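You operate a simulated robot arm through the tools that you are given. There is no shell and no other tool. Be economical: measure what you need, move in short steps, check, and stop when the job is done.

You run a simulated two-armed robot. Do the job below in one go: nothing can be reset, and whatever is moved stays where it is left.

JOB
Wind the paper roll across to zero and lock it.
Fine: brake on first, lock free for the wind; leave the machine locked off.

The check looks at the end state, three seconds after you hand in, the way a careful person would. Anything else that was tipped, shoved, dropped, spilled or broken makes it a failure.

ROBOT AND FRAMES
Two 7-joint arms with two-finger parallel grippers on one trunk, on a base that drives. Base frame: it is fixed to the floor where the robot stands at the start and does not move with it; the origin is under the middle of the robot, x ahead of it, y to its left, z up. Units: mm, degrees, N and s.
The left shoulder is at the start at [20, 170, 1143], the right one opposite. With the tool pointing down near the work surface each hand reaches from about 220 to 680 mm from the robot's upright axis, wherever it stands, measured 20 degrees to its own side. Places, roughly: blue lock lever [200, 0, 1000]; isolator handle [200, 1700, 800]; lock bar [200, 1600, 800]; red pull handle [300, 0, 1200]; side travel crank [200, 200, 1000]. Payload 3.8 kg a hand.
Tool frame (each hand has its own): the origin (TCP) lies between the finger pads and is the grasp point; the fingertips stand 30 mm ahead of it; z points along the fingers, y is the line along which they close. The gripper opens to 110 mm. The fingers are 20 mm wide and 10 mm thick; the gripper's body (48 by 112 mm) begins 55 mm behind the TCP.
Orientation is told as [roll, pitch, yaw] about the base's x, y, z axes, in that order, counted from this pose: with the fingers straight down and closing along the base's y, the tool's x points along the base's -x, its y along +y and its z along -z.

CONTROLS
- The arms move only by the tool drive_tool. It takes "left_series", "right_series" or both (then of equal length, played together; a hand with none holds still); each is a list of rows, each an object of numbers (a shift or turn left out is 0, a gripper value left out holds the last): "dx", "dy", "dz": the shift along the tool's x, y, z in cm; "wx", "wy", "wz": the turn, a rotation vector about the tool's x, y, z in degrees; "grip": the gripper command, from -1 (fully open) to 1 (shut), values between in proportion. In form: [{"dx": .., "dy": .., "dz": .., "wx": .., "wy": .., "wz": .., "grip": ..}, ...]. A call has 1 to 10 rows; each row shifts and turns the commanded pose from where the row before left it, along the tool's axes as they then stand. A row lasts 0.2 s, in which the tool goes at most 50 mm and 8.6 degrees; a call with a longer step from one row to the next is refused whole, and so is a gripper value outside its range. A pose out of reach is approached as far as the arm can. The call stops where the force on the tool passes 70 N (or 10 N more than at its start, if that is more) or the arm is blocked; 0.2 s more then pass. The fingers move at their own pace (about 72 mm/s each) and stop on an object; they squeeze with about 28 N. The grip force told is the motor's: it shows also when the fingers shut on nothing. Time passes only in rows, and 0.2 s behind the last, so rows that do not move let the fingers close. The reply holds the time, the measured pose of the TCP, the force on the tool along the base axes, the opening and the grip force, in the units named above and with some noise, with the torque about the TCP (base axes, N m) and any sound that the robot's microphone picked up.
- Cameras (640 x 400 px; columns grow to the right, rows downward): "scene" is now at [111.1, 32.7, 1317.3]; the picture's right is [0.33, -0.94, 0.00], its down [-0.32, -0.11, -0.94] and it looks along [0.89, 0.31, -0.34] (base axes); focal length 214 px, centre (320, 200). "left" rides on the left gripper at [72, -17, -103] in its tool frame; the picture's right is [0.23, 0.97, 0.00], its down [-0.76, 0.18, -0.62] and it looks along [-0.61, 0.14, 0.78] (tool axes); focal length 222 px, centre (320, 200). "right" rides on the right gripper at [72, 17, -103] in its tool frame; the picture's right is [-0.23, 0.97, 0.00], its down [-0.76, -0.18, -0.62] and it looks along [-0.61, -0.14, 0.78] (tool axes); focal length 222 px, centre (320, 200). There is no depth. A picture from a camera that has moved, and an enlarged one, comes with that camera's place and axes in the base frame and with its lens.
- capture(camera): a new picture of that camera. It takes no simulated time.
- lift_body(by): slides the trunk up (or, below 0, down) by that many mm; the arms and the scene camera ride with it, the base frame stays. It gives what a move gives, with no picture.
- base_move(legs): drives the robot by 1 to 6 legs, each [ahead, turn to the left] in mm and degrees, along the robot's own axes; the way and the turn of a leg run together, so that a leg with both is an arc; at most 1500 mm and 180 degrees a leg. The arms and the cameras ride along, it lands a little off, and it stops where it bumps. It gives what a move gives.
- turn_head(pan, tilt): turns the head with the scene camera to pan (to the left, within 80 degrees either way) and tilt (down, from -29 to 69), counted from straight ahead of the robot. It gives what a move gives.
- enlarge(camera, box): a new picture of the part [left, top, right, bottom] of that camera's present view, enlarged. It takes no simulated time.
- finish_job(): hands the job in; it is judged then, once.

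Work in short steps. Places have to be worked out from the pictures, the camera data and where the tool is seen: move nearer, look again, correct. Check each grasp and each placing, and mend what went wrong. You have 120 turns and 92 pictures in all, those below and enlarged ones among them. Open the grippers and draw the arms clear of the work before you hand the job in, unless the task says otherwise; then end with one line.

The tools are called after "Emit:" by a JSON object that holds its "op" and its "data". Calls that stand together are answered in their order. drive_tool: Moves the arms, as the interface text tells. Its arguments: {"type":"object","properties":{"left_series":{"type":"array"},"right_series":{"type":"array"}},"required":[]} The other tools are called the same way: lift_body (by) slides the trunk up or down; base_move (legs) drives the base; turn_head (pan, tilt) turns the head that bears the scene camera; capture (camera) takes a picture; enlarge (camera, box) takes an enlarged picture of a part of a camera's view; finish_job () hands the job in.

At the start:

```text
clock: 0.0
left_ee_pos: [426.1, 418.5, 1330.2]
left_orientation: [0.0, -0.1, -0.1]
left_contact_force: [-0.5, 0.0, 0.1]
left_torque: [0.04, 0.05, -0.01]
left_width: 110.0
left_grip_force: 0.1
right_ee_pos: [356.9, -24.6, 1384.8]
right_orientation: [0.1, -0.1, -0.1]
right_contact_force: [0.4, 0.5, 1.5]
right_torque: [0.03, -0.04, 0.03]
right_width: 109.7
right_grip_force: 0.1
trunk travel left (down, up): [-240.0, 330.0]
robot x, y, heading: [-2.1, -1.8, -0.4]
head pan, tilt: [19.3, 19.8]
```

scene: 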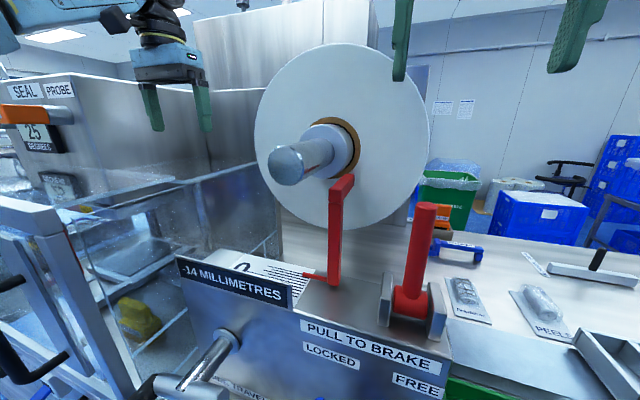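
right: 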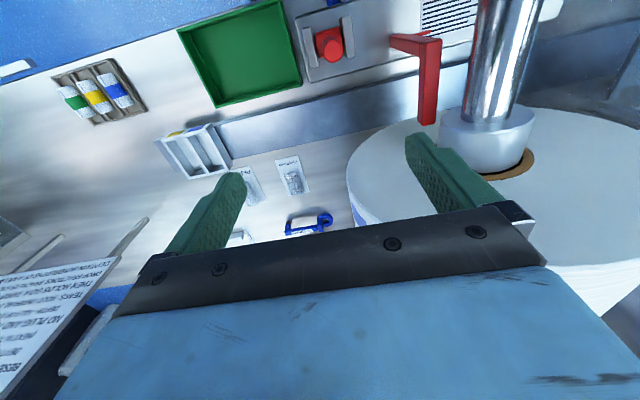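
left: 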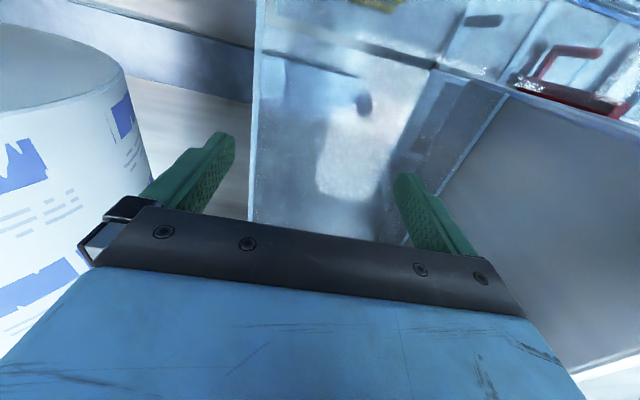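

I'll look at the machine front first: head down toward the panel.

Emit:
{"op": "turn_head", "data": {"pan": 10, "tilt": 55}}

Emit:
{"op": "capture", "data": {"camera": "scene"}}

Emit:
{"op": "turn_head", "data": {"pan": 80, "tilt": 25}}

Emit:
{"op": "capture", "data": {"camera": "scene"}}

```text
clock: 1.0
left_ee_pos: [425.4, 420.2, 1330.4]
left_orientation: [0.0, 0.0, -0.1]
left_contact_force: [0.3, -0.3, 0.3]
left_torque: [-0.02, 0.02, 0.03]
left_width: 110.1
left_grip_force: 0.1
right_ee_pos: [356.9, -24.5, 1384.6]
right_orientation: [0.1, -0.1, 0.0]
right_contact_force: [0.5, -0.3, -0.2]
right_torque: [0.0, 0.01, 0.02]
right_width: 110.0
right_grip_force: 0.0
trunk travel left (down, up): [-240.0, 330.0]
robot x, y, heading: [-0.4, -0.9, 0.0]
head pan, tilt: [10.0, 55.0]
```

```text
88 pictures are left
camera scene: at [94.2, 14.5, 1265.0], right [0.17, -0.98, 0.0], down [-0.81, -0.14, -0.57], along [0.57, 0.1, -0.82], focal length 214 px, centre (320, 200)
```

scene: 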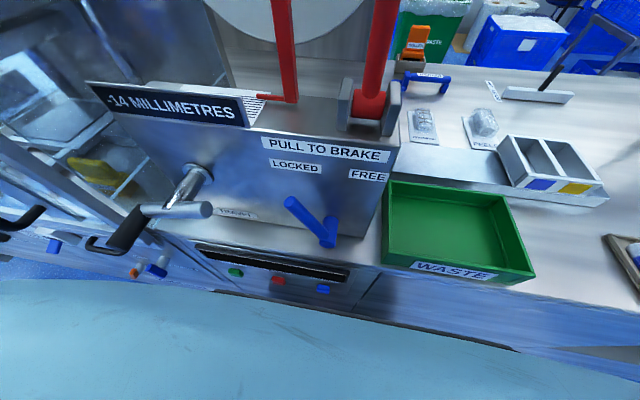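

```text
clock: 2.4
left_ee_pos: [425.4, 419.4, 1330.6]
left_orientation: [-0.1, -0.1, 0.0]
left_contact_force: [-0.4, 0.7, 0.1]
left_torque: [0.01, 0.02, 0.0]
left_width: 109.8
left_grip_force: 0.1
right_ee_pos: [355.1, -23.2, 1385.4]
right_orientation: [0.1, -0.1, -0.1]
right_contact_force: [-0.8, 0.2, -0.2]
right_torque: [0.0, -0.02, 0.02]
right_width: 109.9
right_grip_force: 0.0
trunk travel left (down, up): [-240.0, 330.0]
robot x, y, heading: [-2.2, 0.7, 0.3]
head pan, tilt: [80.0, 25.0]
```

```text
87 pictures are left
camera scene: at [39.3, 92.7, 1308.9], right [0.98, -0.17, 0.0], down [-0.07, -0.42, -0.91], along [0.16, 0.89, -0.42], focal length 214 px, centre (320, 200)
```

scene: 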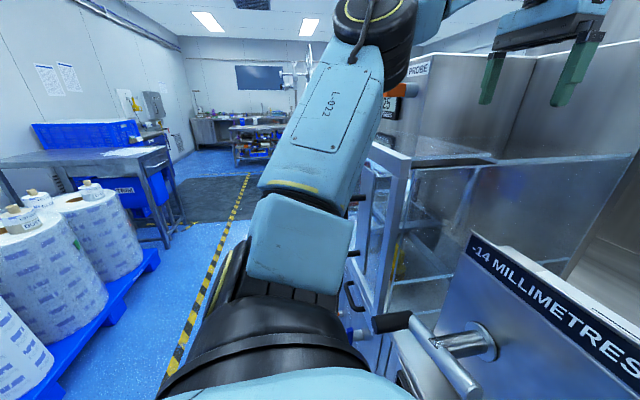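

The panel shows -14 mm, a crank, blue lever at (apparently) FREE or LOCKED, and the red brake handle. I'll enlarge the panel to read it.

Emit:
{"op": "turn_head", "data": {"pan": 15, "tilt": 50}}

Emit:
{"op": "enlarge", "data": {"camera": "scene", "box": [100, 100, 420, 300]}}

Emit:
{"op": "enlarge", "data": {"camera": "scene", "box": [220, 0, 540, 200]}}

```text
clock: 3.8
left_ee_pos: [425.5, 419.1, 1330.6]
left_orientation: [0.0, 0.0, 0.0]
left_contact_force: [-0.3, -0.3, 0.4]
left_torque: [0.0, -0.02, 0.01]
left_width: 110.1
left_grip_force: 0.2
right_ee_pos: [356.3, -23.7, 1385.1]
right_orientation: [0.1, -0.1, 0.0]
right_contact_force: [-0.5, -0.3, -0.1]
right_torque: [-0.04, -0.01, 0.03]
right_width: 109.9
right_grip_force: 0.1
trunk travel left (down, up): [-240.0, 330.0]
robot x, y, heading: [2.3, -0.3, 0.1]
head pan, tilt: [15.0, 50.0]
```

```text
2.00 times, centred on (260, 200) of scene
camera zoom: at [97.6, 22.0, 1271.5], right [0.26, -0.97, 0.0], down [-0.74, -0.2, -0.64], along [0.62, 0.17, -0.77], focal length 429 px, centre (440, 200)
```

zoom: 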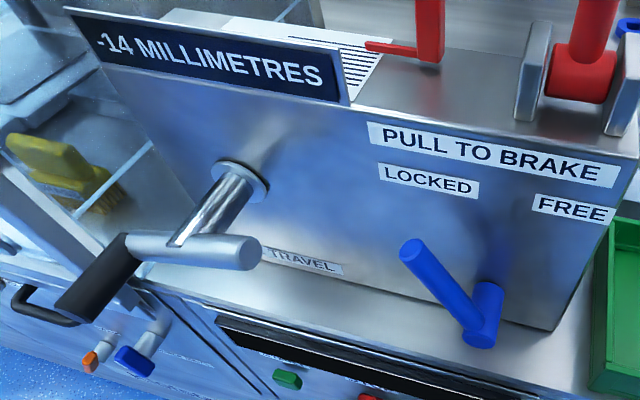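

```text
2.00 times, centred on (380, 100) of scene
camera zoom: at [97.6, 22.0, 1271.5], right [0.26, -0.97, 0.0], down [-0.74, -0.2, -0.64], along [0.62, 0.17, -0.77], focal length 429 px, centre (200, 400)
```

zoom: 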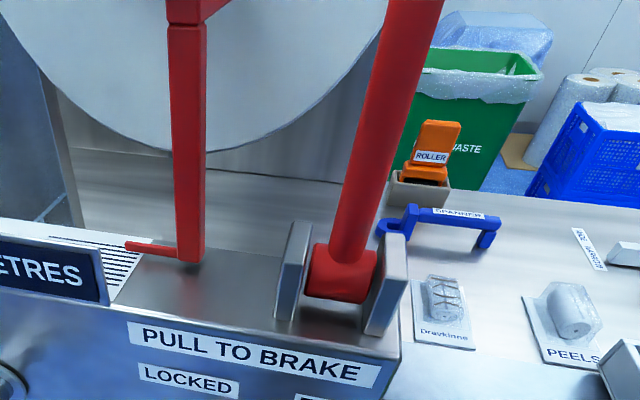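

The lever points up-left (LOCKED). I need a vertical baseline to triangulate: raise the trunk 200 and look again, and look at the paper instructions.

Emit:
{"op": "lift_body", "data": {"by": 200}}

Emit:
{"op": "turn_head", "data": {"pan": 15, "tilt": 62}}

Emit:
{"op": "capture", "data": {"camera": "scene"}}

Emit:
{"op": "enlarge", "data": {"camera": "scene", "box": [240, 20, 400, 120]}}

Emit:
{"op": "capture", "data": {"camera": "right"}}

```text
clock: 6.0
left_ee_pos: [425.8, 419.4, 1530.4]
left_orientation: [0.1, 0.0, 0.0]
left_contact_force: [-0.6, -0.3, -0.6]
left_torque: [0.01, -0.01, 0.03]
left_width: 110.2
left_grip_force: 0.0
right_ee_pos: [357.2, -24.6, 1585.4]
right_orientation: [0.1, -0.1, 0.0]
right_contact_force: [-0.5, 0.7, -0.3]
right_torque: [0.02, 0.0, -0.01]
right_width: 109.9
right_grip_force: 0.1
trunk travel left (down, up): [-440.0, 130.0]
robot x, y, heading: [4.3, -0.5, -0.3]
head pan, tilt: [15.0, 50.0]
```

```text
clock: 6.7
left_ee_pos: [425.8, 419.8, 1531.4]
left_orientation: [0.1, 0.0, 0.0]
left_contact_force: [-1.0, 0.1, -0.2]
left_torque: [0.0, 0.0, 0.01]
left_width: 109.8
left_grip_force: 0.0
right_ee_pos: [357.1, -25.2, 1584.3]
right_orientation: [0.1, -0.1, -0.1]
right_contact_force: [-0.2, -0.1, -0.3]
right_torque: [0.01, 0.01, 0.01]
right_width: 110.0
right_grip_force: 0.1
trunk travel left (down, up): [-440.0, 130.0]
robot x, y, heading: [2.3, -1.1, 0.5]
head pan, tilt: [15.0, 62.0]
```

```text
84 pictures are left
camera scene: at [85.3, 18.6, 1456.7], right [0.26, -0.97, 0.0], down [-0.85, -0.23, -0.47], along [0.45, 0.12, -0.88], focal length 214 px, centre (320, 200)
```

scene: 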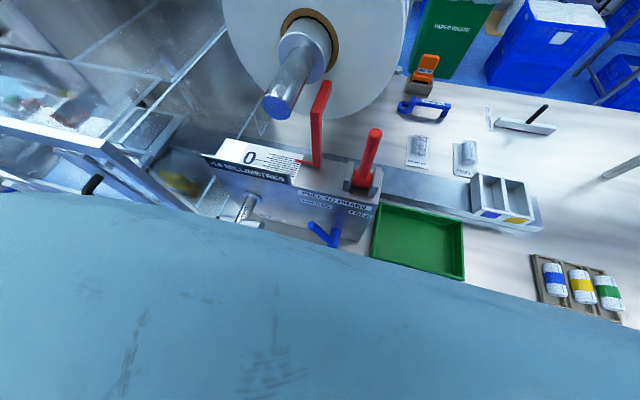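

```text
4.00 times, centred on (320, 70) of scene
camera zoom: at [85.3, 18.6, 1456.7], right [0.26, -0.97, 0.0], down [-0.85, -0.23, -0.47], along [0.45, 0.12, -0.88], focal length 858 px, centre (320, 720)
```

zoom: 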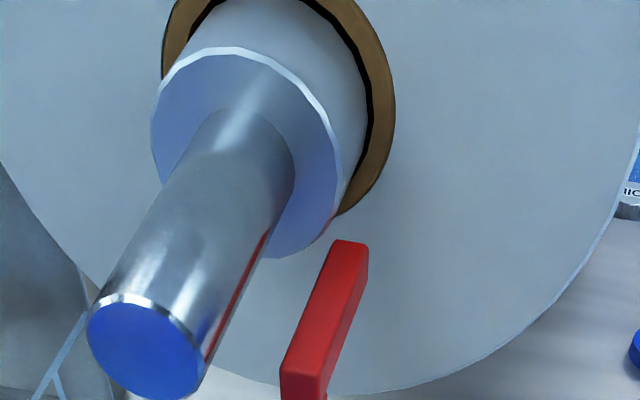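

```text
82 pictures are left
camera right: at [284.5, -8.0, 1689.3], right [0.23, 0.97, 0.0], down [0.76, -0.18, 0.62], along [0.61, -0.14, -0.78], focal length 222 px, centre (320, 200)
```

right: 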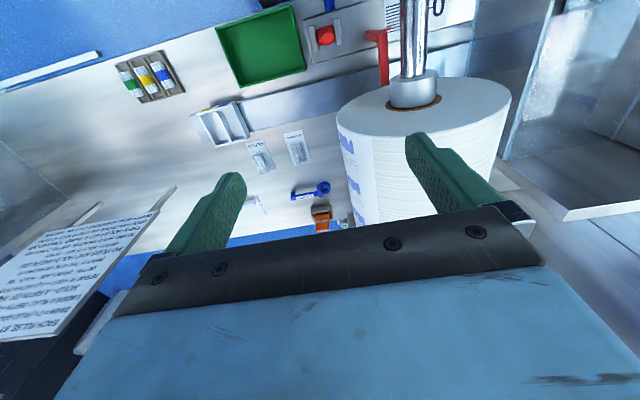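

A notice sits at the lower left of the right camera's view and another card lies by the scale; I'll read both.

Emit:
{"op": "enlarge", "data": {"camera": "right", "box": [0, 200, 176, 345]}}

Emit:
{"op": "enlarge", "data": {"camera": "scene", "box": [200, 120, 400, 250]}}

Emit:
{"op": "enlarge", "data": {"camera": "right", "box": [370, 0, 450, 50]}}

```text
2.76 times, centred on (88, 272) of right
camera zoom: at [284.5, -8.0, 1689.3], right [0.23, 0.97, 0.0], down [0.76, -0.18, 0.62], along [0.61, -0.14, -0.78], focal length 613 px, centre (960, 0)
```

zoom: 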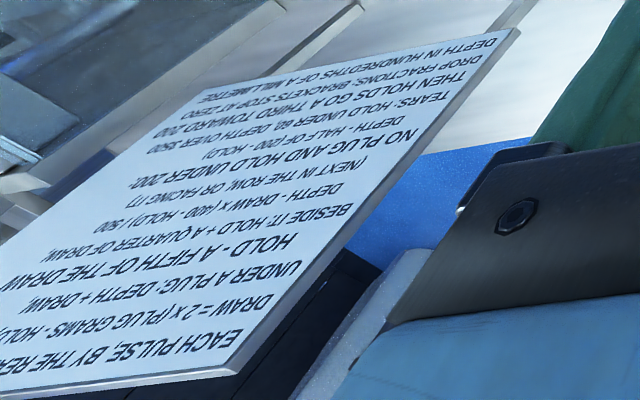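

```text
3.08 times, centred on (300, 185) of scene
camera zoom: at [85.3, 18.6, 1456.7], right [0.26, -0.97, 0.0], down [-0.85, -0.23, -0.47], along [0.45, 0.12, -0.88], focal length 660 px, centre (382, 246)
```

zoom: 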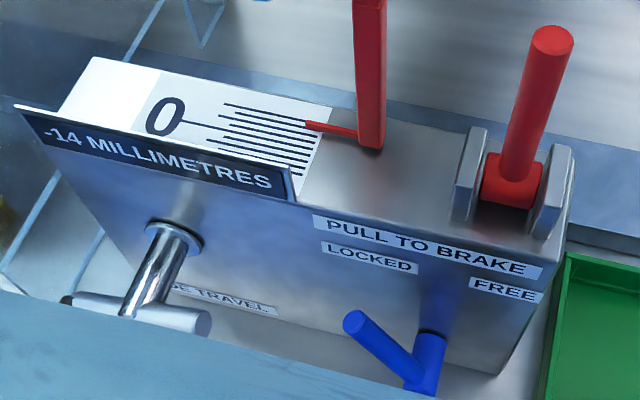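

```text
8.00 times, centred on (410, 25) of right
camera zoom: at [284.5, -8.0, 1689.3], right [0.23, 0.97, 0.0], down [0.76, -0.18, 0.62], along [0.61, -0.14, -0.78], focal length 1777 px, centre (-400, 1600)
```

zoom: 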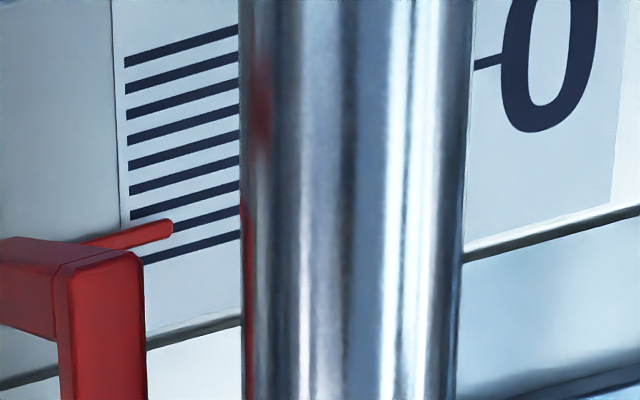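

Triangulated: lock lever tip ≈[231,75,1052], brake handle from ≈[303,1,1141] up to ≈[312,1,1246], roll shaft end ≈[284,124,1281]. The robot stands too close, so I back off 250 mm.

Emit:
{"op": "base_move", "data": {"legs": [[-250, 0]]}}

Emit:
{"op": "turn_head", "data": {"pan": 8, "tilt": 42}}

Emit:
{"op": "capture", "data": {"camera": "scene"}}

Emit:
{"op": "enlarge", "data": {"camera": "scene", "box": [200, 110, 440, 260]}}

```text
clock: 8.5
left_ee_pos: [179.9, 420.2, 1529.7]
left_orientation: [0.0, 0.0, 0.0]
left_contact_force: [0.4, 0.5, 0.0]
left_torque: [-0.01, -0.02, 0.0]
left_width: 109.8
left_grip_force: 0.1
right_ee_pos: [111.2, -24.5, 1585.9]
right_orientation: [0.1, 0.0, -0.1]
right_contact_force: [1.0, 0.2, -0.3]
right_torque: [0.01, -0.03, 0.01]
right_width: 110.0
right_grip_force: 0.0
trunk travel left (down, up): [-440.0, 130.0]
robot x, y, heading: [-247.6, -2.7, 0.2]
head pan, tilt: [15.0, 62.0]
```

```text
clock: 9.3
left_ee_pos: [179.8, 420.1, 1531.5]
left_orientation: [0.0, 0.0, 0.1]
left_contact_force: [0.3, 0.5, -0.7]
left_torque: [0.02, 0.01, -0.03]
left_width: 109.7
left_grip_force: 0.1
right_ee_pos: [111.4, -23.9, 1584.7]
right_orientation: [0.1, -0.1, -0.1]
right_contact_force: [0.2, -0.8, -0.2]
right_torque: [0.02, -0.02, 0.01]
right_width: 109.8
right_grip_force: 0.1
trunk travel left (down, up): [-440.0, 130.0]
robot x, y, heading: [-244.7, -0.4, 0.4]
head pan, tilt: [8.0, 42.0]
```

```text
78 pictures are left
camera scene: at [-139.5, 13.7, 1482.6], right [0.14, -0.99, 0.0], down [-0.66, -0.09, -0.74], along [0.74, 0.1, -0.67], focal length 214 px, centre (320, 200)
```

scene: 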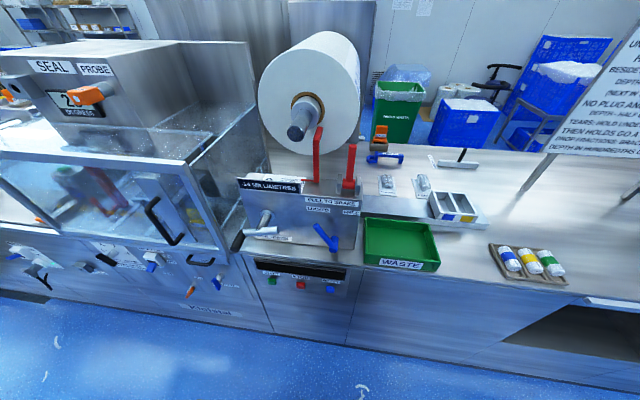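

```text
2.67 times, centred on (320, 185) of scene
camera zoom: at [-139.5, 13.7, 1482.6], right [0.14, -0.99, 0.0], down [-0.66, -0.09, -0.74], along [0.74, 0.1, -0.67], focal length 572 px, centre (320, 240)
```

zoom: 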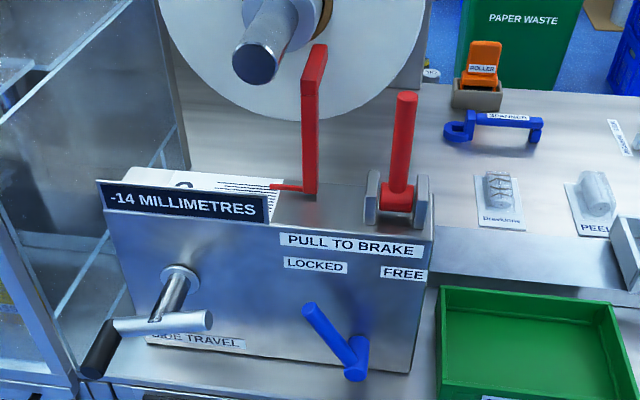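

Robot now at x≈-246. I'll bring the right hand (down-pointing) above the brake handle top at [311,1,1300] and check.

Emit:
{"op": "drive_tool", "data": {"right_series": [{"dx": -5, "dy": 0.6}, {"dx": -5, "dy": 0.6}, {"dx": -5, "dy": 0.6}, {"dx": -5, "dy": 0.7}, {"dz": 4.7}, {"dz": 4.7}, {"dz": 4.7}, {"dz": 4.7}, {"dz": 4.7}, {"dz": 4.7}]}}

Emit:
{"op": "capture", "data": {"camera": "scene"}}

Emit:
{"op": "capture", "data": {"camera": "right"}}

```text
refused: row 1 steps farther than a row can; nothing moved
```

```text
76 pictures are left
camera scene: at [-139.5, 13.7, 1482.6], right [0.14, -0.99, 0.0], down [-0.66, -0.09, -0.74], along [0.74, 0.1, -0.67], focal length 214 px, centre (320, 200)
```

scene: 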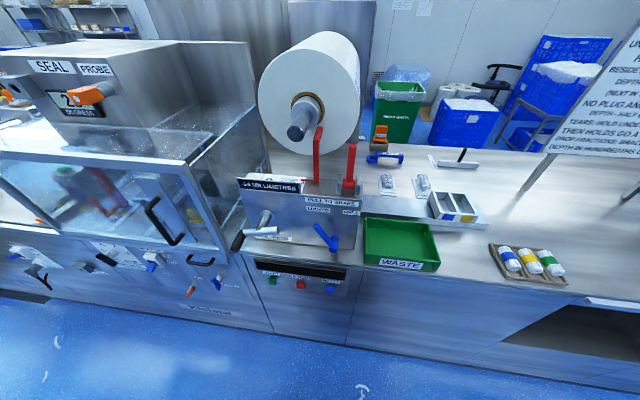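

```text
75 pictures are left
camera right: at [39.3, -7.8, 1689.1], right [0.23, 0.97, 0.0], down [0.76, -0.18, 0.62], along [0.61, -0.14, -0.78], focal length 222 px, centre (320, 200)
```

right: 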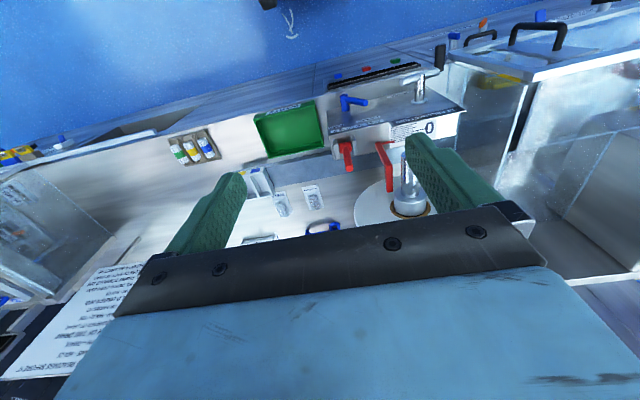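

The step was just over 50 mm; I'll repeat with smaller steps.

Emit:
{"op": "drive_tool", "data": {"right_series": [{"dx": -4.9, "dy": 0.6}, {"dx": -4.9, "dy": 0.6}, {"dx": -4.9, "dy": 0.6}, {"dx": -4.9, "dy": 0.7}, {"dz": 4.7}, {"dz": 4.7}, {"dz": 4.7}, {"dz": 4.7}, {"dz": 4.7}, {"dz": 4.7}]}}

Emit:
{"op": "capture", "data": {"camera": "scene"}}

Emit:
{"op": "capture", "data": {"camera": "right"}}

```text
clock: 11.5
left_ee_pos: [179.8, 419.5, 1531.2]
left_orientation: [0.0, 0.2, 0.0]
left_contact_force: [0.0, -0.1, -0.3]
left_torque: [0.0, 0.01, -0.02]
left_width: 110.0
left_grip_force: 0.0
right_ee_pos: [219.1, -34.9, 1249.7]
right_orientation: [0.2, -0.1, -0.1]
right_contact_force: [-0.5, -0.7, -0.1]
right_torque: [0.01, 0.0, 0.01]
right_width: 110.1
right_grip_force: 0.0
right hand out of reach, approached as far as the arm can: row 1, 2, 3, 4
trunk travel left (down, up): [-440.0, 130.0]
robot x, y, heading: [-243.1, 7.0, 0.3]
head pan, tilt: [8.0, 42.0]
```

```text
74 pictures are left
camera scene: at [-139.2, 13.0, 1482.7], right [0.14, -0.99, 0.0], down [-0.66, -0.09, -0.74], along [0.74, 0.1, -0.67], focal length 214 px, centre (320, 200)
```

scene: 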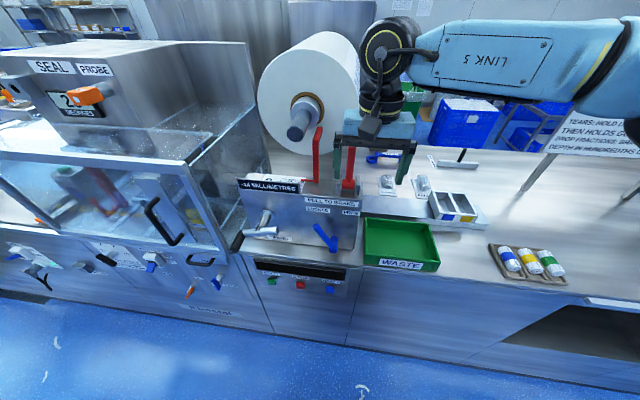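

```text
73 pictures are left
camera right: at [146.7, -18.0, 1354.3], right [0.23, 0.97, 0.0], down [0.76, -0.18, 0.62], along [0.61, -0.14, -0.78], focal length 222 px, centre (320, 200)
```

right: 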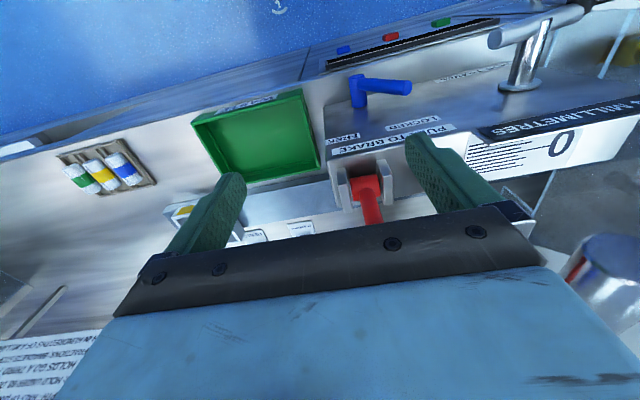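

Handle lies at y≈2 between the fingers. I'll centre in y, go forward over it and down to z≈1225.

Emit:
{"op": "drive_tool", "data": {"right_series": [{"dy": 3.7}, {"dx": -4.6}, {"dx": -4.6}, {"dz": 2.5}, {}]}}

Emit:
{"op": "capture", "data": {"camera": "right"}}

Emit:
{"op": "enlarge", "data": {"camera": "scene", "box": [240, 110, 480, 260]}}

```text
clock: 12.7
left_ee_pos: [178.1, 421.1, 1531.0]
left_orientation: [0.1, 0.0, 0.1]
left_contact_force: [-0.5, 0.3, -0.2]
left_torque: [-0.02, 0.04, -0.01]
left_width: 109.9
left_grip_force: 0.1
right_ee_pos: [311.4, 3.6, 1226.4]
right_orientation: [0.1, -0.1, 0.0]
right_contact_force: [0.6, 0.1, 0.0]
right_torque: [0.02, -0.05, 0.0]
right_width: 110.1
right_grip_force: 0.1
trunk travel left (down, up): [-440.0, 130.0]
robot x, y, heading: [-247.8, -2.3, 0.0]
head pan, tilt: [8.0, 42.0]
```

```text
72 pictures are left
camera right: at [239.2, 20.9, 1329.6], right [0.23, 0.97, 0.0], down [0.76, -0.18, 0.62], along [0.61, -0.14, -0.78], focal length 222 px, centre (320, 200)
```

right: 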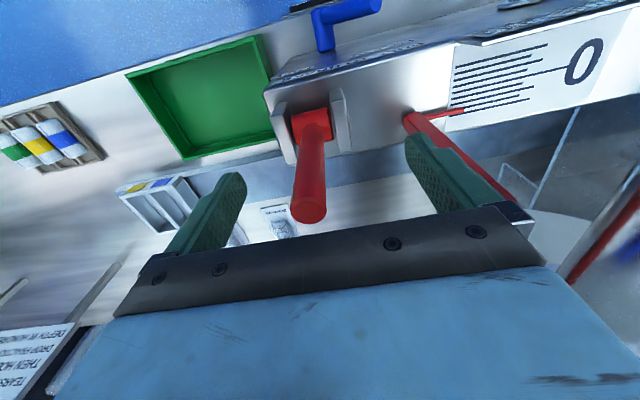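

```text
2.67 times, centred on (360, 185) of scene
camera zoom: at [-140.0, 13.8, 1482.7], right [0.14, -0.99, 0.0], down [-0.66, -0.09, -0.74], along [0.74, 0.1, -0.67], focal length 572 px, centre (213, 240)
```

zoom: 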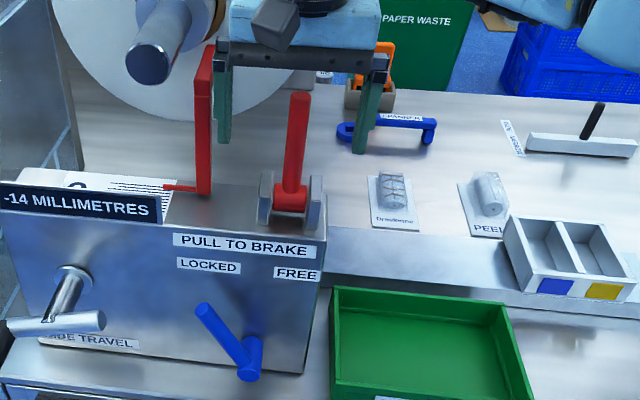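

Handle top ≈[313,-1,1246]. I shift slightly, lower 10 mm and close.

Emit:
{"op": "drive_tool", "data": {"right_series": [{"dy": -0.4, "dz": 1.0}, {"grip": 1}, {"grip": 1}, {"grip": 1}, {"grip": 1}]}}

Emit:
{"op": "capture", "data": {"camera": "right"}}

```text
clock: 13.9
left_ee_pos: [179.5, 419.6, 1531.2]
left_orientation: [0.1, -0.1, 0.1]
left_contact_force: [-0.1, 0.1, 0.1]
left_torque: [0.0, -0.03, 0.01]
left_width: 109.9
left_grip_force: 0.1
right_ee_pos: [311.7, -0.1, 1216.0]
right_orientation: [0.0, -0.1, -0.1]
right_contact_force: [-0.8, -2.3, 1.0]
right_torque: [-0.46, 0.04, 0.02]
right_width: 17.5
right_grip_force: 44.9
trunk travel left (down, up): [-440.0, 130.0]
robot x, y, heading: [-248.3, 0.1, -0.0]
head pan, tilt: [8.0, 42.0]
```

```text
70 pictures are left
camera right: at [240.0, 16.3, 1320.3], right [0.23, 0.97, 0.0], down [0.76, -0.18, 0.62], along [0.61, -0.14, -0.78], focal length 222 px, centre (320, 200)
```

right: 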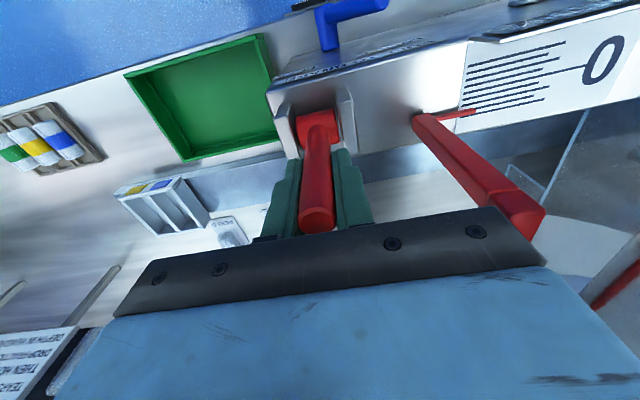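

Gripped at 17.5 mm. Now I pull toward the robot along the arc about the pivot ≈[303,·,1141].

Emit:
{"op": "drive_tool", "data": {"right_series": [{"dx": 0.95}, {"dx": 0.95, "dz": 0.1}, {"dx": 0.65, "dz": 0.15}, {"dx": 0.65, "dz": 0.2}, {}]}}

Emit:
{"op": "enlarge", "data": {"camera": "scene", "box": [240, 110, 480, 260]}}

```text
clock: 15.1
left_ee_pos: [181.3, 418.6, 1530.1]
left_orientation: [-0.1, 0.0, 0.0]
left_contact_force: [-0.1, 0.4, 0.2]
left_torque: [-0.03, 0.0, -0.03]
left_width: 109.7
left_grip_force: 0.0
right_ee_pos: [281.3, 0.1, 1210.7]
right_orientation: [-0.1, 0.0, -0.1]
right_contact_force: [16.5, -3.5, 7.1]
right_torque: [0.27, -1.35, 0.08]
right_width: 17.4
right_grip_force: 45.4
trunk travel left (down, up): [-440.0, 130.0]
robot x, y, heading: [-246.5, -1.4, 0.4]
head pan, tilt: [8.0, 42.0]
```

```text
2.67 times, centred on (360, 185) of scene
camera zoom: at [-137.8, 12.8, 1482.6], right [0.14, -0.99, 0.0], down [-0.66, -0.09, -0.74], along [0.73, 0.1, -0.67], focal length 572 px, centre (213, 240)
```

zoom: 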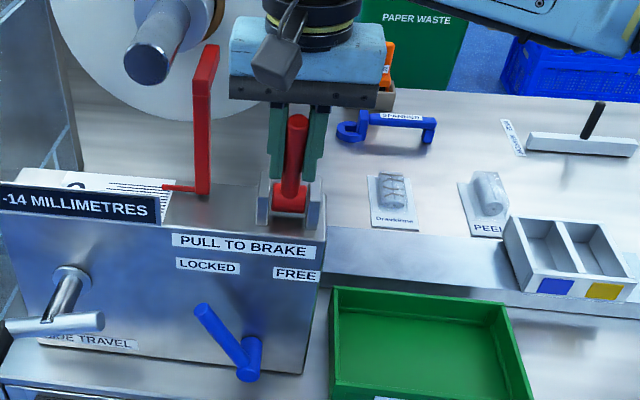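

The handle follows with ~17 N resistance. Continuing along the arc.

Emit:
{"op": "drive_tool", "data": {"right_series": [{"dx": 0.8, "dz": 0.25}, {"dx": 0.75, "dz": 0.35}, {"dx": 0.55, "dz": 0.35}, {"dx": 0.52, "dz": 0.4}, {"dx": 0.48, "dz": 0.45}, {"dx": 0.45, "dz": 0.48}, {}]}}

Emit:
{"op": "enlarge", "data": {"camera": "scene", "box": [240, 110, 480, 260]}}

```text
clock: 16.7
left_ee_pos: [180.0, 418.4, 1531.3]
left_orientation: [-0.1, 0.0, 0.2]
left_contact_force: [0.5, 1.3, 0.4]
left_torque: [0.0, 0.01, 0.02]
left_width: 109.8
left_grip_force: 0.1
right_ee_pos: [244.4, 0.5, 1190.1]
right_orientation: [0.1, -0.1, 0.0]
right_contact_force: [8.6, -6.1, 10.8]
right_torque: [0.02, -1.13, -0.05]
right_width: 17.5
right_grip_force: 45.0
trunk travel left (down, up): [-440.0, 130.0]
robot x, y, heading: [-247.1, -2.9, -0.1]
head pan, tilt: [8.0, 42.0]
```

```text
2.67 times, centred on (360, 185) of scene
camera zoom: at [-139.5, 12.7, 1482.7], right [0.14, -0.99, 0.0], down [-0.66, -0.09, -0.74], along [0.74, 0.1, -0.67], focal length 572 px, centre (213, 240)
```

zoom: 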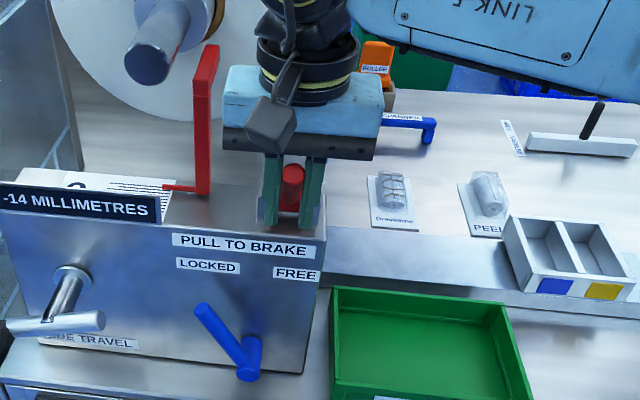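

No stop felt yet. Continuing in small steps, watching the force.

Emit:
{"op": "drive_tool", "data": {"right_series": [{"dx": 0.4, "dz": 0.5}, {"dx": 0.35, "dz": 0.55}, {"dx": 0.3, "dz": 0.55}, {}]}}

Emit:
{"op": "capture", "data": {"camera": "right"}}

```text
clock: 17.7
left_ee_pos: [178.3, 417.9, 1531.9]
left_orientation: [0.2, 0.1, 0.1]
left_contact_force: [0.0, 0.1, -0.7]
left_torque: [-0.01, 0.04, 0.0]
left_width: 110.2
left_grip_force: 0.2
right_ee_pos: [230.7, 0.0, 1175.4]
right_orientation: [0.1, -0.1, 0.0]
right_contact_force: [-0.8, -8.9, 15.6]
right_torque: [0.05, -1.22, -0.03]
right_width: 17.4
right_grip_force: 45.0
trunk travel left (down, up): [-440.0, 130.0]
robot x, y, heading: [-246.3, 0.2, -0.1]
head pan, tilt: [8.0, 42.0]
```

```text
67 pictures are left
camera right: at [159.0, 16.0, 1278.7], right [0.23, 0.97, 0.0], down [0.76, -0.18, 0.62], along [0.61, -0.14, -0.78], focal length 222 px, centre (320, 200)
```

right: 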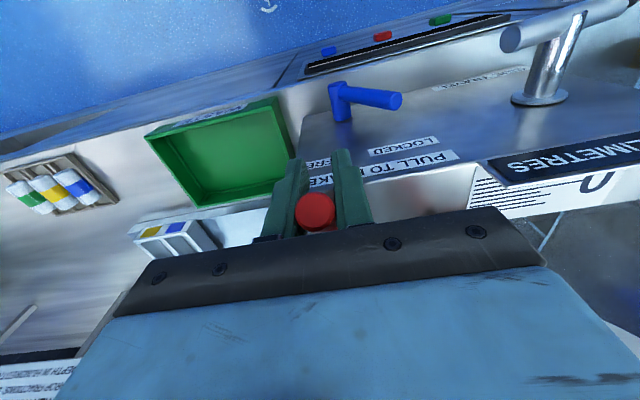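

Fingers are in front of the panel (front face x≈268), so I can keep going; push further down the arc until a stop shows.

Emit:
{"op": "drive_tool", "data": {"right_series": [{"dx": 0.25, "dz": 0.6}, {"dx": 0.2, "dz": 0.6}, {"dx": 0.1, "dz": 0.6}, {"dx": 0.05, "dz": 0.6}, {}]}}

Emit:
{"op": "enlarge", "data": {"camera": "scene", "box": [240, 110, 480, 260]}}

```text
clock: 18.9
left_ee_pos: [176.4, 417.5, 1531.7]
left_orientation: [0.1, -0.1, 0.1]
left_contact_force: [0.6, -0.5, 0.3]
left_torque: [0.0, -0.02, 0.0]
left_width: 109.8
left_grip_force: 0.1
right_ee_pos: [224.7, 0.2, 1152.8]
right_orientation: [0.3, -0.3, -0.1]
right_contact_force: [-2.0, -10.7, 35.1]
right_torque: [0.24, -0.02, -0.12]
right_width: 17.0
right_grip_force: 45.0
trunk travel left (down, up): [-440.0, 130.0]
robot x, y, heading: [-244.8, 0.2, 0.1]
head pan, tilt: [8.0, 42.0]
```

```text
2.67 times, centred on (360, 185) of scene
camera zoom: at [-143.1, 11.6, 1483.1], right [0.14, -0.99, 0.0], down [-0.66, -0.09, -0.74], along [0.74, 0.11, -0.67], focal length 572 px, centre (213, 240)
```

zoom: 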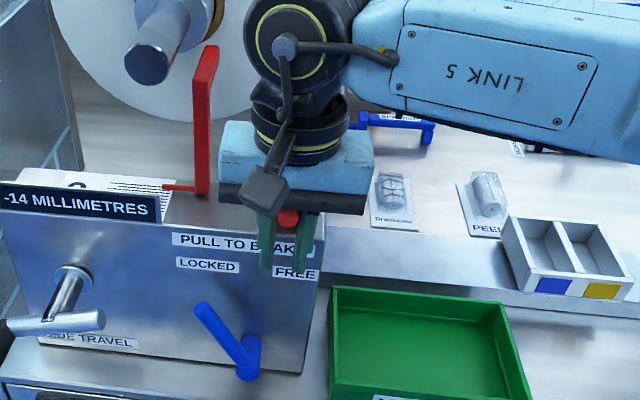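

Upward reaction rose to 35 N, suggesting the stop is close. One more small push to confirm.

Emit:
{"op": "drive_tool", "data": {"right_series": [{"dz": 0.4}, {"dz": 0.4}, {}]}}

Emit:
{"op": "capture", "data": {"camera": "right"}}

```text
clock: 19.7
left_ee_pos: [176.5, 416.7, 1532.2]
left_orientation: [0.1, -0.1, 0.2]
left_contact_force: [-0.7, -0.2, 0.5]
left_torque: [0.02, -0.02, 0.02]
left_width: 110.1
left_grip_force: 0.0
right_ee_pos: [225.5, 0.6, 1147.0]
right_orientation: [0.4, -0.5, -0.2]
right_contact_force: [-2.0, -12.8, 39.2]
right_torque: [0.22, -0.05, -0.35]
right_width: 17.0
right_grip_force: 44.9
trunk travel left (down, up): [-440.0, 130.0]
robot x, y, heading: [-248.3, -3.5, 0.2]
head pan, tilt: [8.0, 42.0]
```

```text
65 pictures are left
camera right: at [152.6, 15.9, 1249.9], right [0.23, 0.97, 0.01], down [0.76, -0.18, 0.63], along [0.61, -0.14, -0.78], focal length 222 px, centre (320, 200)
```

right: 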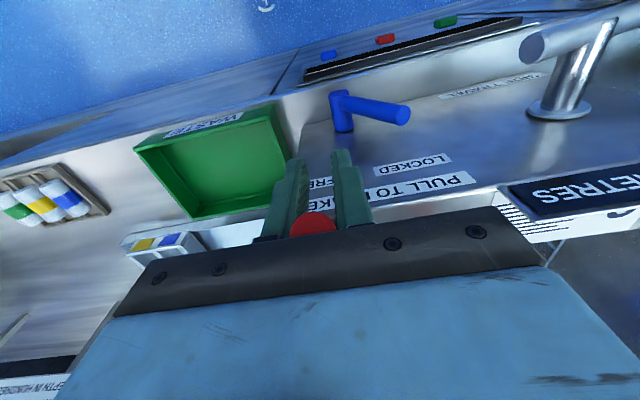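

The handle is sliding in the grip now while the force climbs: it is on its stop. I release, rise, and see whether it stays.

Emit:
{"op": "drive_tool", "data": {"right_series": [{"dz": -0.4}, {"grip": -1}, {"grip": -1}, {"grip": -1}, {"dz": -4.5}, {"dz": -4.5}, {"dz": -4.5, "dx": 2}]}}

Emit:
{"op": "enlarge", "data": {"camera": "right", "box": [160, 0, 640, 300]}}

Emit:
{"op": "enlarge", "data": {"camera": "scene", "box": [220, 130, 420, 255]}}

```text
clock: 21.3
left_ee_pos: [177.6, 420.7, 1529.9]
left_orientation: [-0.1, 0.1, 0.2]
left_contact_force: [-0.1, 1.1, 0.9]
left_torque: [-0.02, 0.0, 0.04]
left_width: 110.1
left_grip_force: 0.0
right_ee_pos: [205.5, 2.5, 1281.7]
right_orientation: [-0.1, 0.0, 0.0]
right_contact_force: [-0.2, 0.6, -0.1]
right_torque: [-0.03, -0.05, 0.02]
right_width: 110.0
right_grip_force: 0.0
trunk travel left (down, up): [-440.0, 130.0]
robot x, y, heading: [-243.3, 0.1, 0.3]
head pan, tilt: [8.0, 42.0]
```

```text
1.33 times, centred on (400, 150) of right
camera zoom: at [132.7, 18.4, 1385.4], right [0.23, 0.97, 0.0], down [0.76, -0.18, 0.62], along [0.61, -0.14, -0.78], focal length 296 px, centre (213, 267)
```

zoom: 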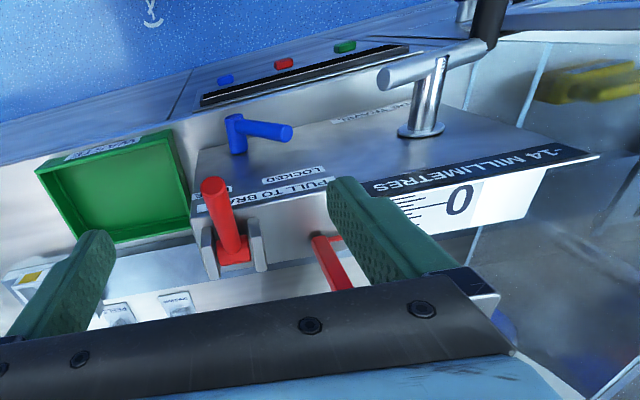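

```text
3.20 times, centred on (320, 192) of scene
camera zoom: at [-140.9, 14.0, 1482.8], right [0.14, -0.99, 0.0], down [-0.66, -0.09, -0.74], along [0.74, 0.1, -0.67], focal length 686 px, centre (320, 224)
```

zoom: 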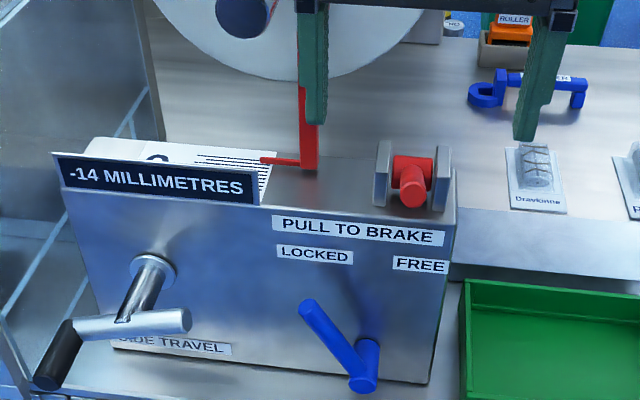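

Brake stays pulled on. Lock lever: hub ≈[231,24,955], tip ≈[231,75,1055]; crank shaft axis y≈220, z≈1040, black handle ≈y 268, x 140–195. The brake handle now overhangs, so I'll work the lever with a forward-pointing right hand: retract, then begin pitching.

Emit:
{"op": "drive_tool", "data": {"right_series": [{"dx": 4.5}, {"dx": 4.5}, {"dx": 4}, {"wy": -8.2}, {"wy": -8.2}, {"wy": -8.2}, {"wy": -8.2}]}}

Emit:
{"op": "lift_body", "data": {"by": -200}}

```text
clock: 22.9
left_ee_pos: [179.1, 419.7, 1530.9]
left_orientation: [0.0, 0.0, 0.1]
left_contact_force: [-0.4, -0.8, -0.5]
left_torque: [0.0, 0.0, 0.02]
left_width: 110.0
left_grip_force: 0.1
right_ee_pos: [75.5, 1.8, 1280.6]
right_orientation: [0.2, -33.0, -0.1]
right_contact_force: [-0.1, 0.8, 0.2]
right_torque: [0.0, -0.01, -0.03]
right_width: 109.9
right_grip_force: 0.1
trunk travel left (down, up): [-440.0, 130.0]
robot x, y, heading: [-244.4, -1.5, 0.3]
head pan, tilt: [8.0, 42.0]
```

```text
clock: 25.1
left_ee_pos: [179.8, 419.7, 1330.9]
left_orientation: [-0.1, -0.1, 0.1]
left_contact_force: [0.4, 0.5, 0.1]
left_torque: [-0.01, 0.0, 0.0]
left_width: 109.9
left_grip_force: 0.1
right_ee_pos: [77.0, 1.9, 1080.3]
right_orientation: [0.1, -32.9, -0.1]
right_contact_force: [-0.1, 0.8, 0.5]
right_torque: [0.0, -0.03, -0.01]
right_width: 110.3
right_grip_force: 0.1
trunk travel left (down, up): [-240.0, 330.0]
robot x, y, heading: [-243.7, -1.0, 0.2]
head pan, tilt: [8.0, 42.0]
```

Pitch sense is right. I finish the pitch to about -90 and set the opening to ~65 mm.

Emit:
{"op": "drive_tool", "data": {"right_series": [{"wy": -8.2, "grip": -0.2}, {"wy": -8.2}, {"wy": -8.2}, {"wy": -8.2}, {"wy": -8.2}, {"wy": -8.2}, {"wy": -7.8}]}}

Emit:
{"op": "capture", "data": {"camera": "scene"}}

Emit:
{"op": "capture", "data": {"camera": "right"}}

```text
clock: 26.7
left_ee_pos: [179.5, 420.8, 1328.9]
left_orientation: [0.0, 0.0, 0.1]
left_contact_force: [-1.2, 0.5, 0.8]
left_torque: [0.05, 0.0, 0.0]
left_width: 110.1
left_grip_force: 0.0
right_ee_pos: [82.9, -0.4, 1085.5]
right_orientation: [115.7, -88.7, -117.2]
right_contact_force: [0.3, 0.2, 0.3]
right_torque: [-0.01, -0.01, -0.03]
right_width: 66.0
right_grip_force: 0.1
trunk travel left (down, up): [-240.0, 330.0]
robot x, y, heading: [-249.0, -4.4, 0.2]
head pan, tilt: [8.0, 42.0]
```

```text
62 pictures are left
camera scene: at [-140.4, 14.4, 1282.7], right [0.14, -0.99, 0.0], down [-0.66, -0.09, -0.74], along [0.74, 0.1, -0.67], focal length 214 px, centre (320, 200)
```

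scene: 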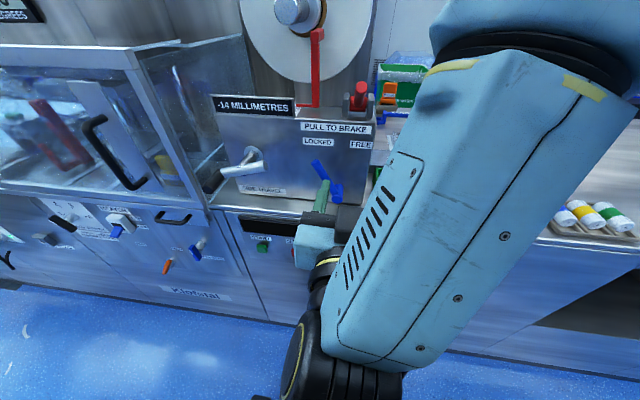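

```text
61 pictures are left
camera right: at [-19.3, 19.9, 1013.5], right [0.02, 0.97, 0.25], down [-0.64, -0.18, 0.75], along [0.77, -0.17, 0.61], focal length 222 px, centre (320, 200)
```

right: 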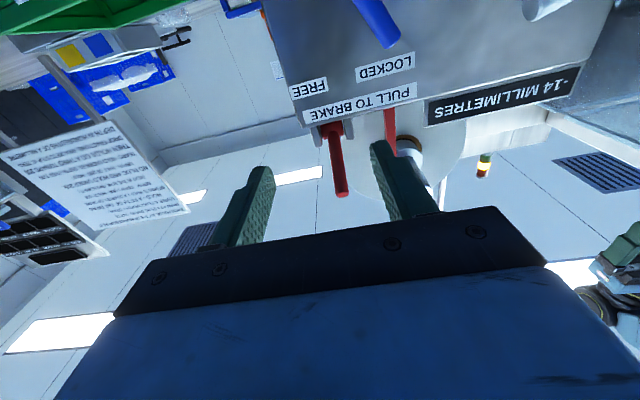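

The hand points forward at z≈1085. I align with the lever (y≈67, z≈1042) and then go forward straddling it.

Emit:
{"op": "drive_tool", "data": {"right_series": [{"dy": 3.4, "dx": 2.2}, {"dy": 3.4, "dx": 2.1}, {"dz": 4}, {"dz": 4}, {}]}}

Emit:
{"op": "capture", "data": {"camera": "right"}}

Emit:
{"op": "enlarge", "data": {"camera": "scene", "box": [200, 80, 440, 230]}}

```text
clock: 27.9
left_ee_pos: [178.7, 419.1, 1330.6]
left_orientation: [0.0, -0.1, 0.1]
left_contact_force: [0.3, -0.6, 0.3]
left_torque: [0.02, -0.02, 0.04]
left_width: 109.9
left_grip_force: 0.1
right_ee_pos: [177.2, 60.3, 1053.7]
right_orientation: [4.4, -89.9, -4.5]
right_contact_force: [0.3, -0.1, 0.1]
right_torque: [-0.01, -0.03, 0.02]
right_width: 66.0
right_grip_force: 0.1
right hand out of reach, approached as far as the arm can: row 1, 2
trunk travel left (down, up): [-240.0, 330.0]
robot x, y, heading: [-243.3, -1.2, 0.0]
head pan, tilt: [8.0, 42.0]
```

```text
60 pictures are left
camera right: at [74.5, 75.9, 982.4], right [0.0, 0.97, 0.23], down [-0.62, -0.18, 0.76], along [0.78, -0.14, 0.61], focal length 222 px, centre (320, 200)
```

right: 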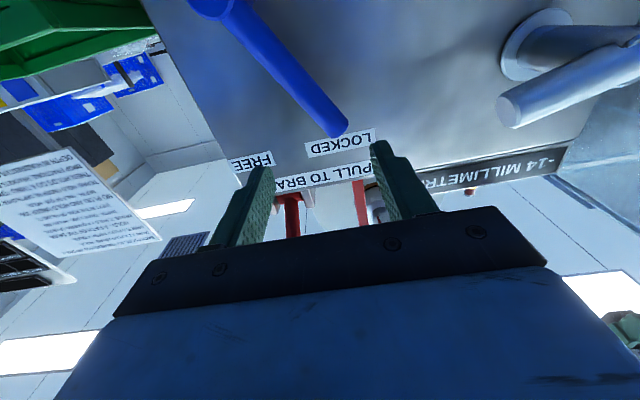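

```text
2.67 times, centred on (320, 155) of scene
camera zoom: at [-140.2, 13.6, 1282.8], right [0.14, -0.99, 0.0], down [-0.66, -0.09, -0.74], along [0.74, 0.1, -0.67], focal length 572 px, centre (320, 320)
```

zoom: 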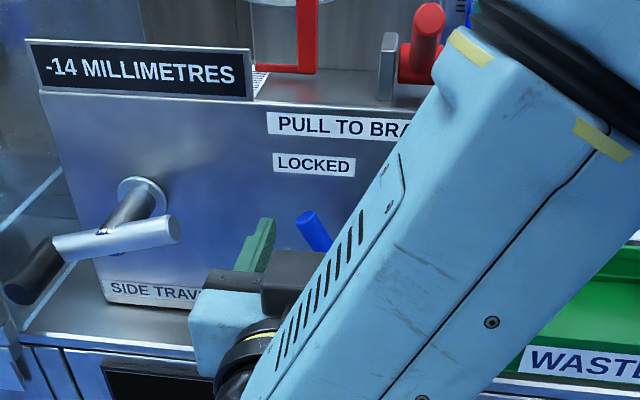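

Lever confirmed (tip ≈[231,74,1048], root ≈[231,24,960]). I lower to z≈1030, centre at y≈65, and go forward to x≈222.

Emit:
{"op": "drive_tool", "data": {"right_series": [{"dy": 0.5, "dx": 2.3}, {"dz": 2.3}, {"dz": 2.2}, {}]}}

Emit:
{"op": "capture", "data": {"camera": "right"}}

```text
clock: 28.9
left_ee_pos: [180.3, 419.6, 1330.5]
left_orientation: [0.0, 0.0, 0.2]
left_contact_force: [0.0, 0.0, -0.8]
left_torque: [-0.03, 0.01, -0.01]
left_width: 110.2
left_grip_force: 0.0
right_ee_pos: [222.4, 67.6, 1029.8]
right_orientation: [22.9, -89.9, -23.0]
right_contact_force: [0.0, -1.6, 0.1]
right_torque: [-0.02, -0.02, 0.0]
right_width: 65.9
right_grip_force: 0.0
trunk travel left (down, up): [-240.0, 330.0]
robot x, y, heading: [-243.7, -0.4, 0.1]
head pan, tilt: [8.0, 42.0]
```

```text
58 pictures are left
camera right: at [119.9, 83.1, 958.9], right [0.0, 0.97, 0.23], down [-0.62, -0.18, 0.76], along [0.78, -0.14, 0.6], focal length 222 px, centre (320, 200)
```

right: 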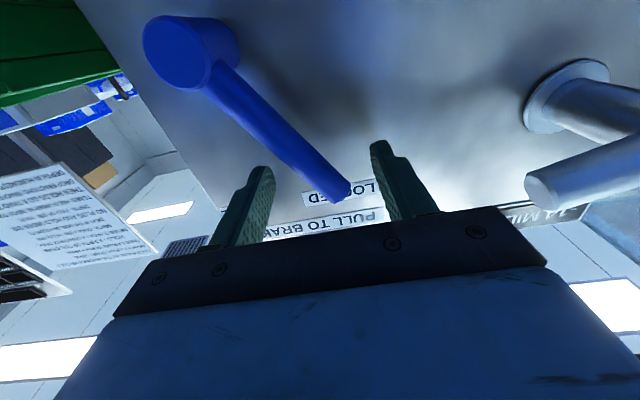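

The lever lies between the fingers. I push right (‑y) at constant height toward FREE.

Emit:
{"op": "drive_tool", "data": {"right_series": [{"dy": -2}, {"dy": -2}, {"dy": -1.5}, {"dy": -1.5}, {}]}}

Emit:
{"op": "capture", "data": {"camera": "right"}}

```text
clock: 30.1
left_ee_pos: [179.1, 420.6, 1330.2]
left_orientation: [0.0, 0.0, 0.1]
left_contact_force: [0.6, 0.2, -0.5]
left_torque: [0.03, -0.02, 0.03]
left_width: 109.9
left_grip_force: 0.1
right_ee_pos: [223.5, -4.6, 1032.1]
right_orientation: [29.6, -89.9, -29.7]
right_contact_force: [-0.3, 2.2, 0.8]
right_torque: [0.0, 0.0, 0.02]
right_width: 67.0
right_grip_force: 0.6
trunk travel left (down, up): [-240.0, 330.0]
robot x, y, heading: [-243.9, 2.8, -0.1]
head pan, tilt: [8.0, 42.0]
```

```text
57 pictures are left
camera right: at [120.8, 11.5, 960.5], right [0.0, 0.97, 0.23], down [-0.62, -0.18, 0.76], along [0.78, -0.14, 0.6], focal length 222 px, centre (320, 200)
```

right: 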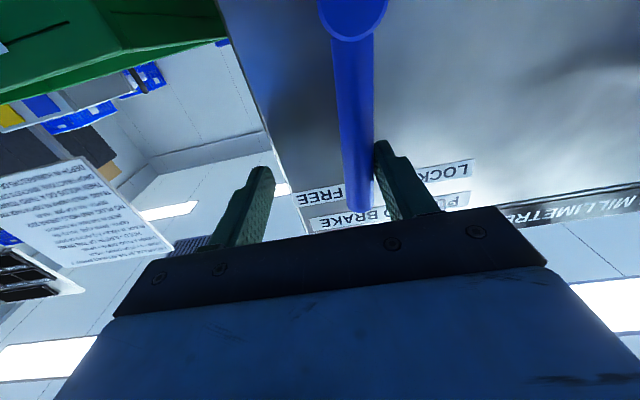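

The lever is being swept right smoothly, now near upright. Continuing to the FREE stop.

Emit:
{"op": "drive_tool", "data": {"right_series": [{"dy": -1.2}, {"dy": -1.0}, {"dy": -0.8}, {"dy": -0.6}, {}]}}

Emit:
{"op": "capture", "data": {"camera": "right"}}

```text
clock: 31.3
left_ee_pos: [178.2, 421.0, 1329.5]
left_orientation: [0.0, 0.0, 0.0]
left_contact_force: [-0.3, -0.2, -0.6]
left_torque: [0.0, 0.01, -0.05]
left_width: 110.3
left_grip_force: 0.0
right_ee_pos: [223.0, -39.1, 1030.9]
right_orientation: [61.9, -89.9, -61.8]
right_contact_force: [1.0, 9.7, 2.7]
right_torque: [0.17, 0.06, 0.15]
right_width: 70.8
right_grip_force: 5.0
trunk travel left (down, up): [-240.0, 330.0]
robot x, y, heading: [-246.0, -1.7, 0.3]
head pan, tilt: [8.0, 42.0]
```

```text
56 pictures are left
camera right: at [120.5, -23.1, 960.3], right [0.0, 0.97, 0.23], down [-0.62, -0.18, 0.76], along [0.78, -0.14, 0.61], focal length 222 px, centre (320, 200)
```

right: 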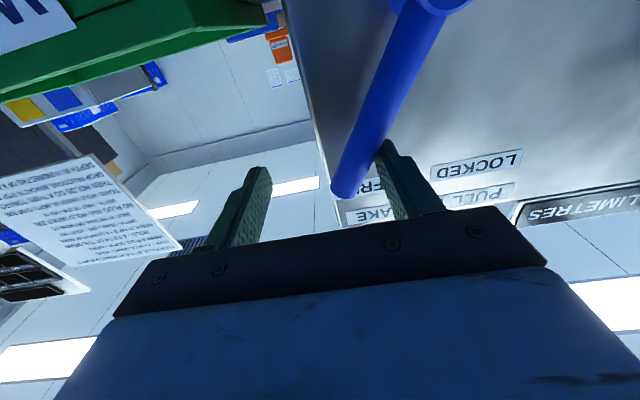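

Force rises to 10 N: about at the stop. A little more to confirm.

Emit:
{"op": "drive_tool", "data": {"right_series": [{"dy": -0.5}, {"dy": -0.5}, {}]}}

Emit:
{"op": "capture", "data": {"camera": "right"}}

```text
clock: 32.1
left_ee_pos: [178.6, 424.6, 1328.8]
left_orientation: [-0.2, -0.1, 0.2]
left_contact_force: [-0.3, -0.4, -0.7]
left_torque: [-0.02, -0.04, 0.03]
left_width: 110.2
left_grip_force: 0.1
right_ee_pos: [222.7, -44.3, 1032.4]
right_orientation: [101.4, -89.9, -101.0]
right_contact_force: [2.7, 27.3, 8.1]
right_torque: [0.65, 0.11, 0.33]
right_width: 80.4
right_grip_force: 13.9
trunk travel left (down, up): [-240.0, 330.0]
robot x, y, heading: [-244.5, 0.5, 0.1]
head pan, tilt: [8.0, 42.0]
```

```text
55 pictures are left
camera right: at [120.6, -29.5, 960.3], right [-0.01, 0.97, 0.23], down [-0.62, -0.18, 0.76], along [0.78, -0.14, 0.61], focal length 222 px, centre (320, 200)
```

right: 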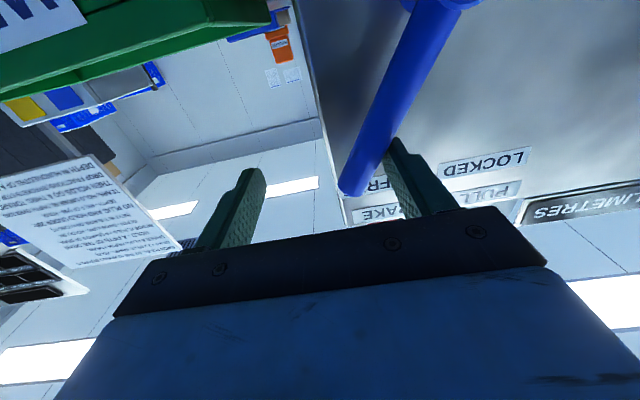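

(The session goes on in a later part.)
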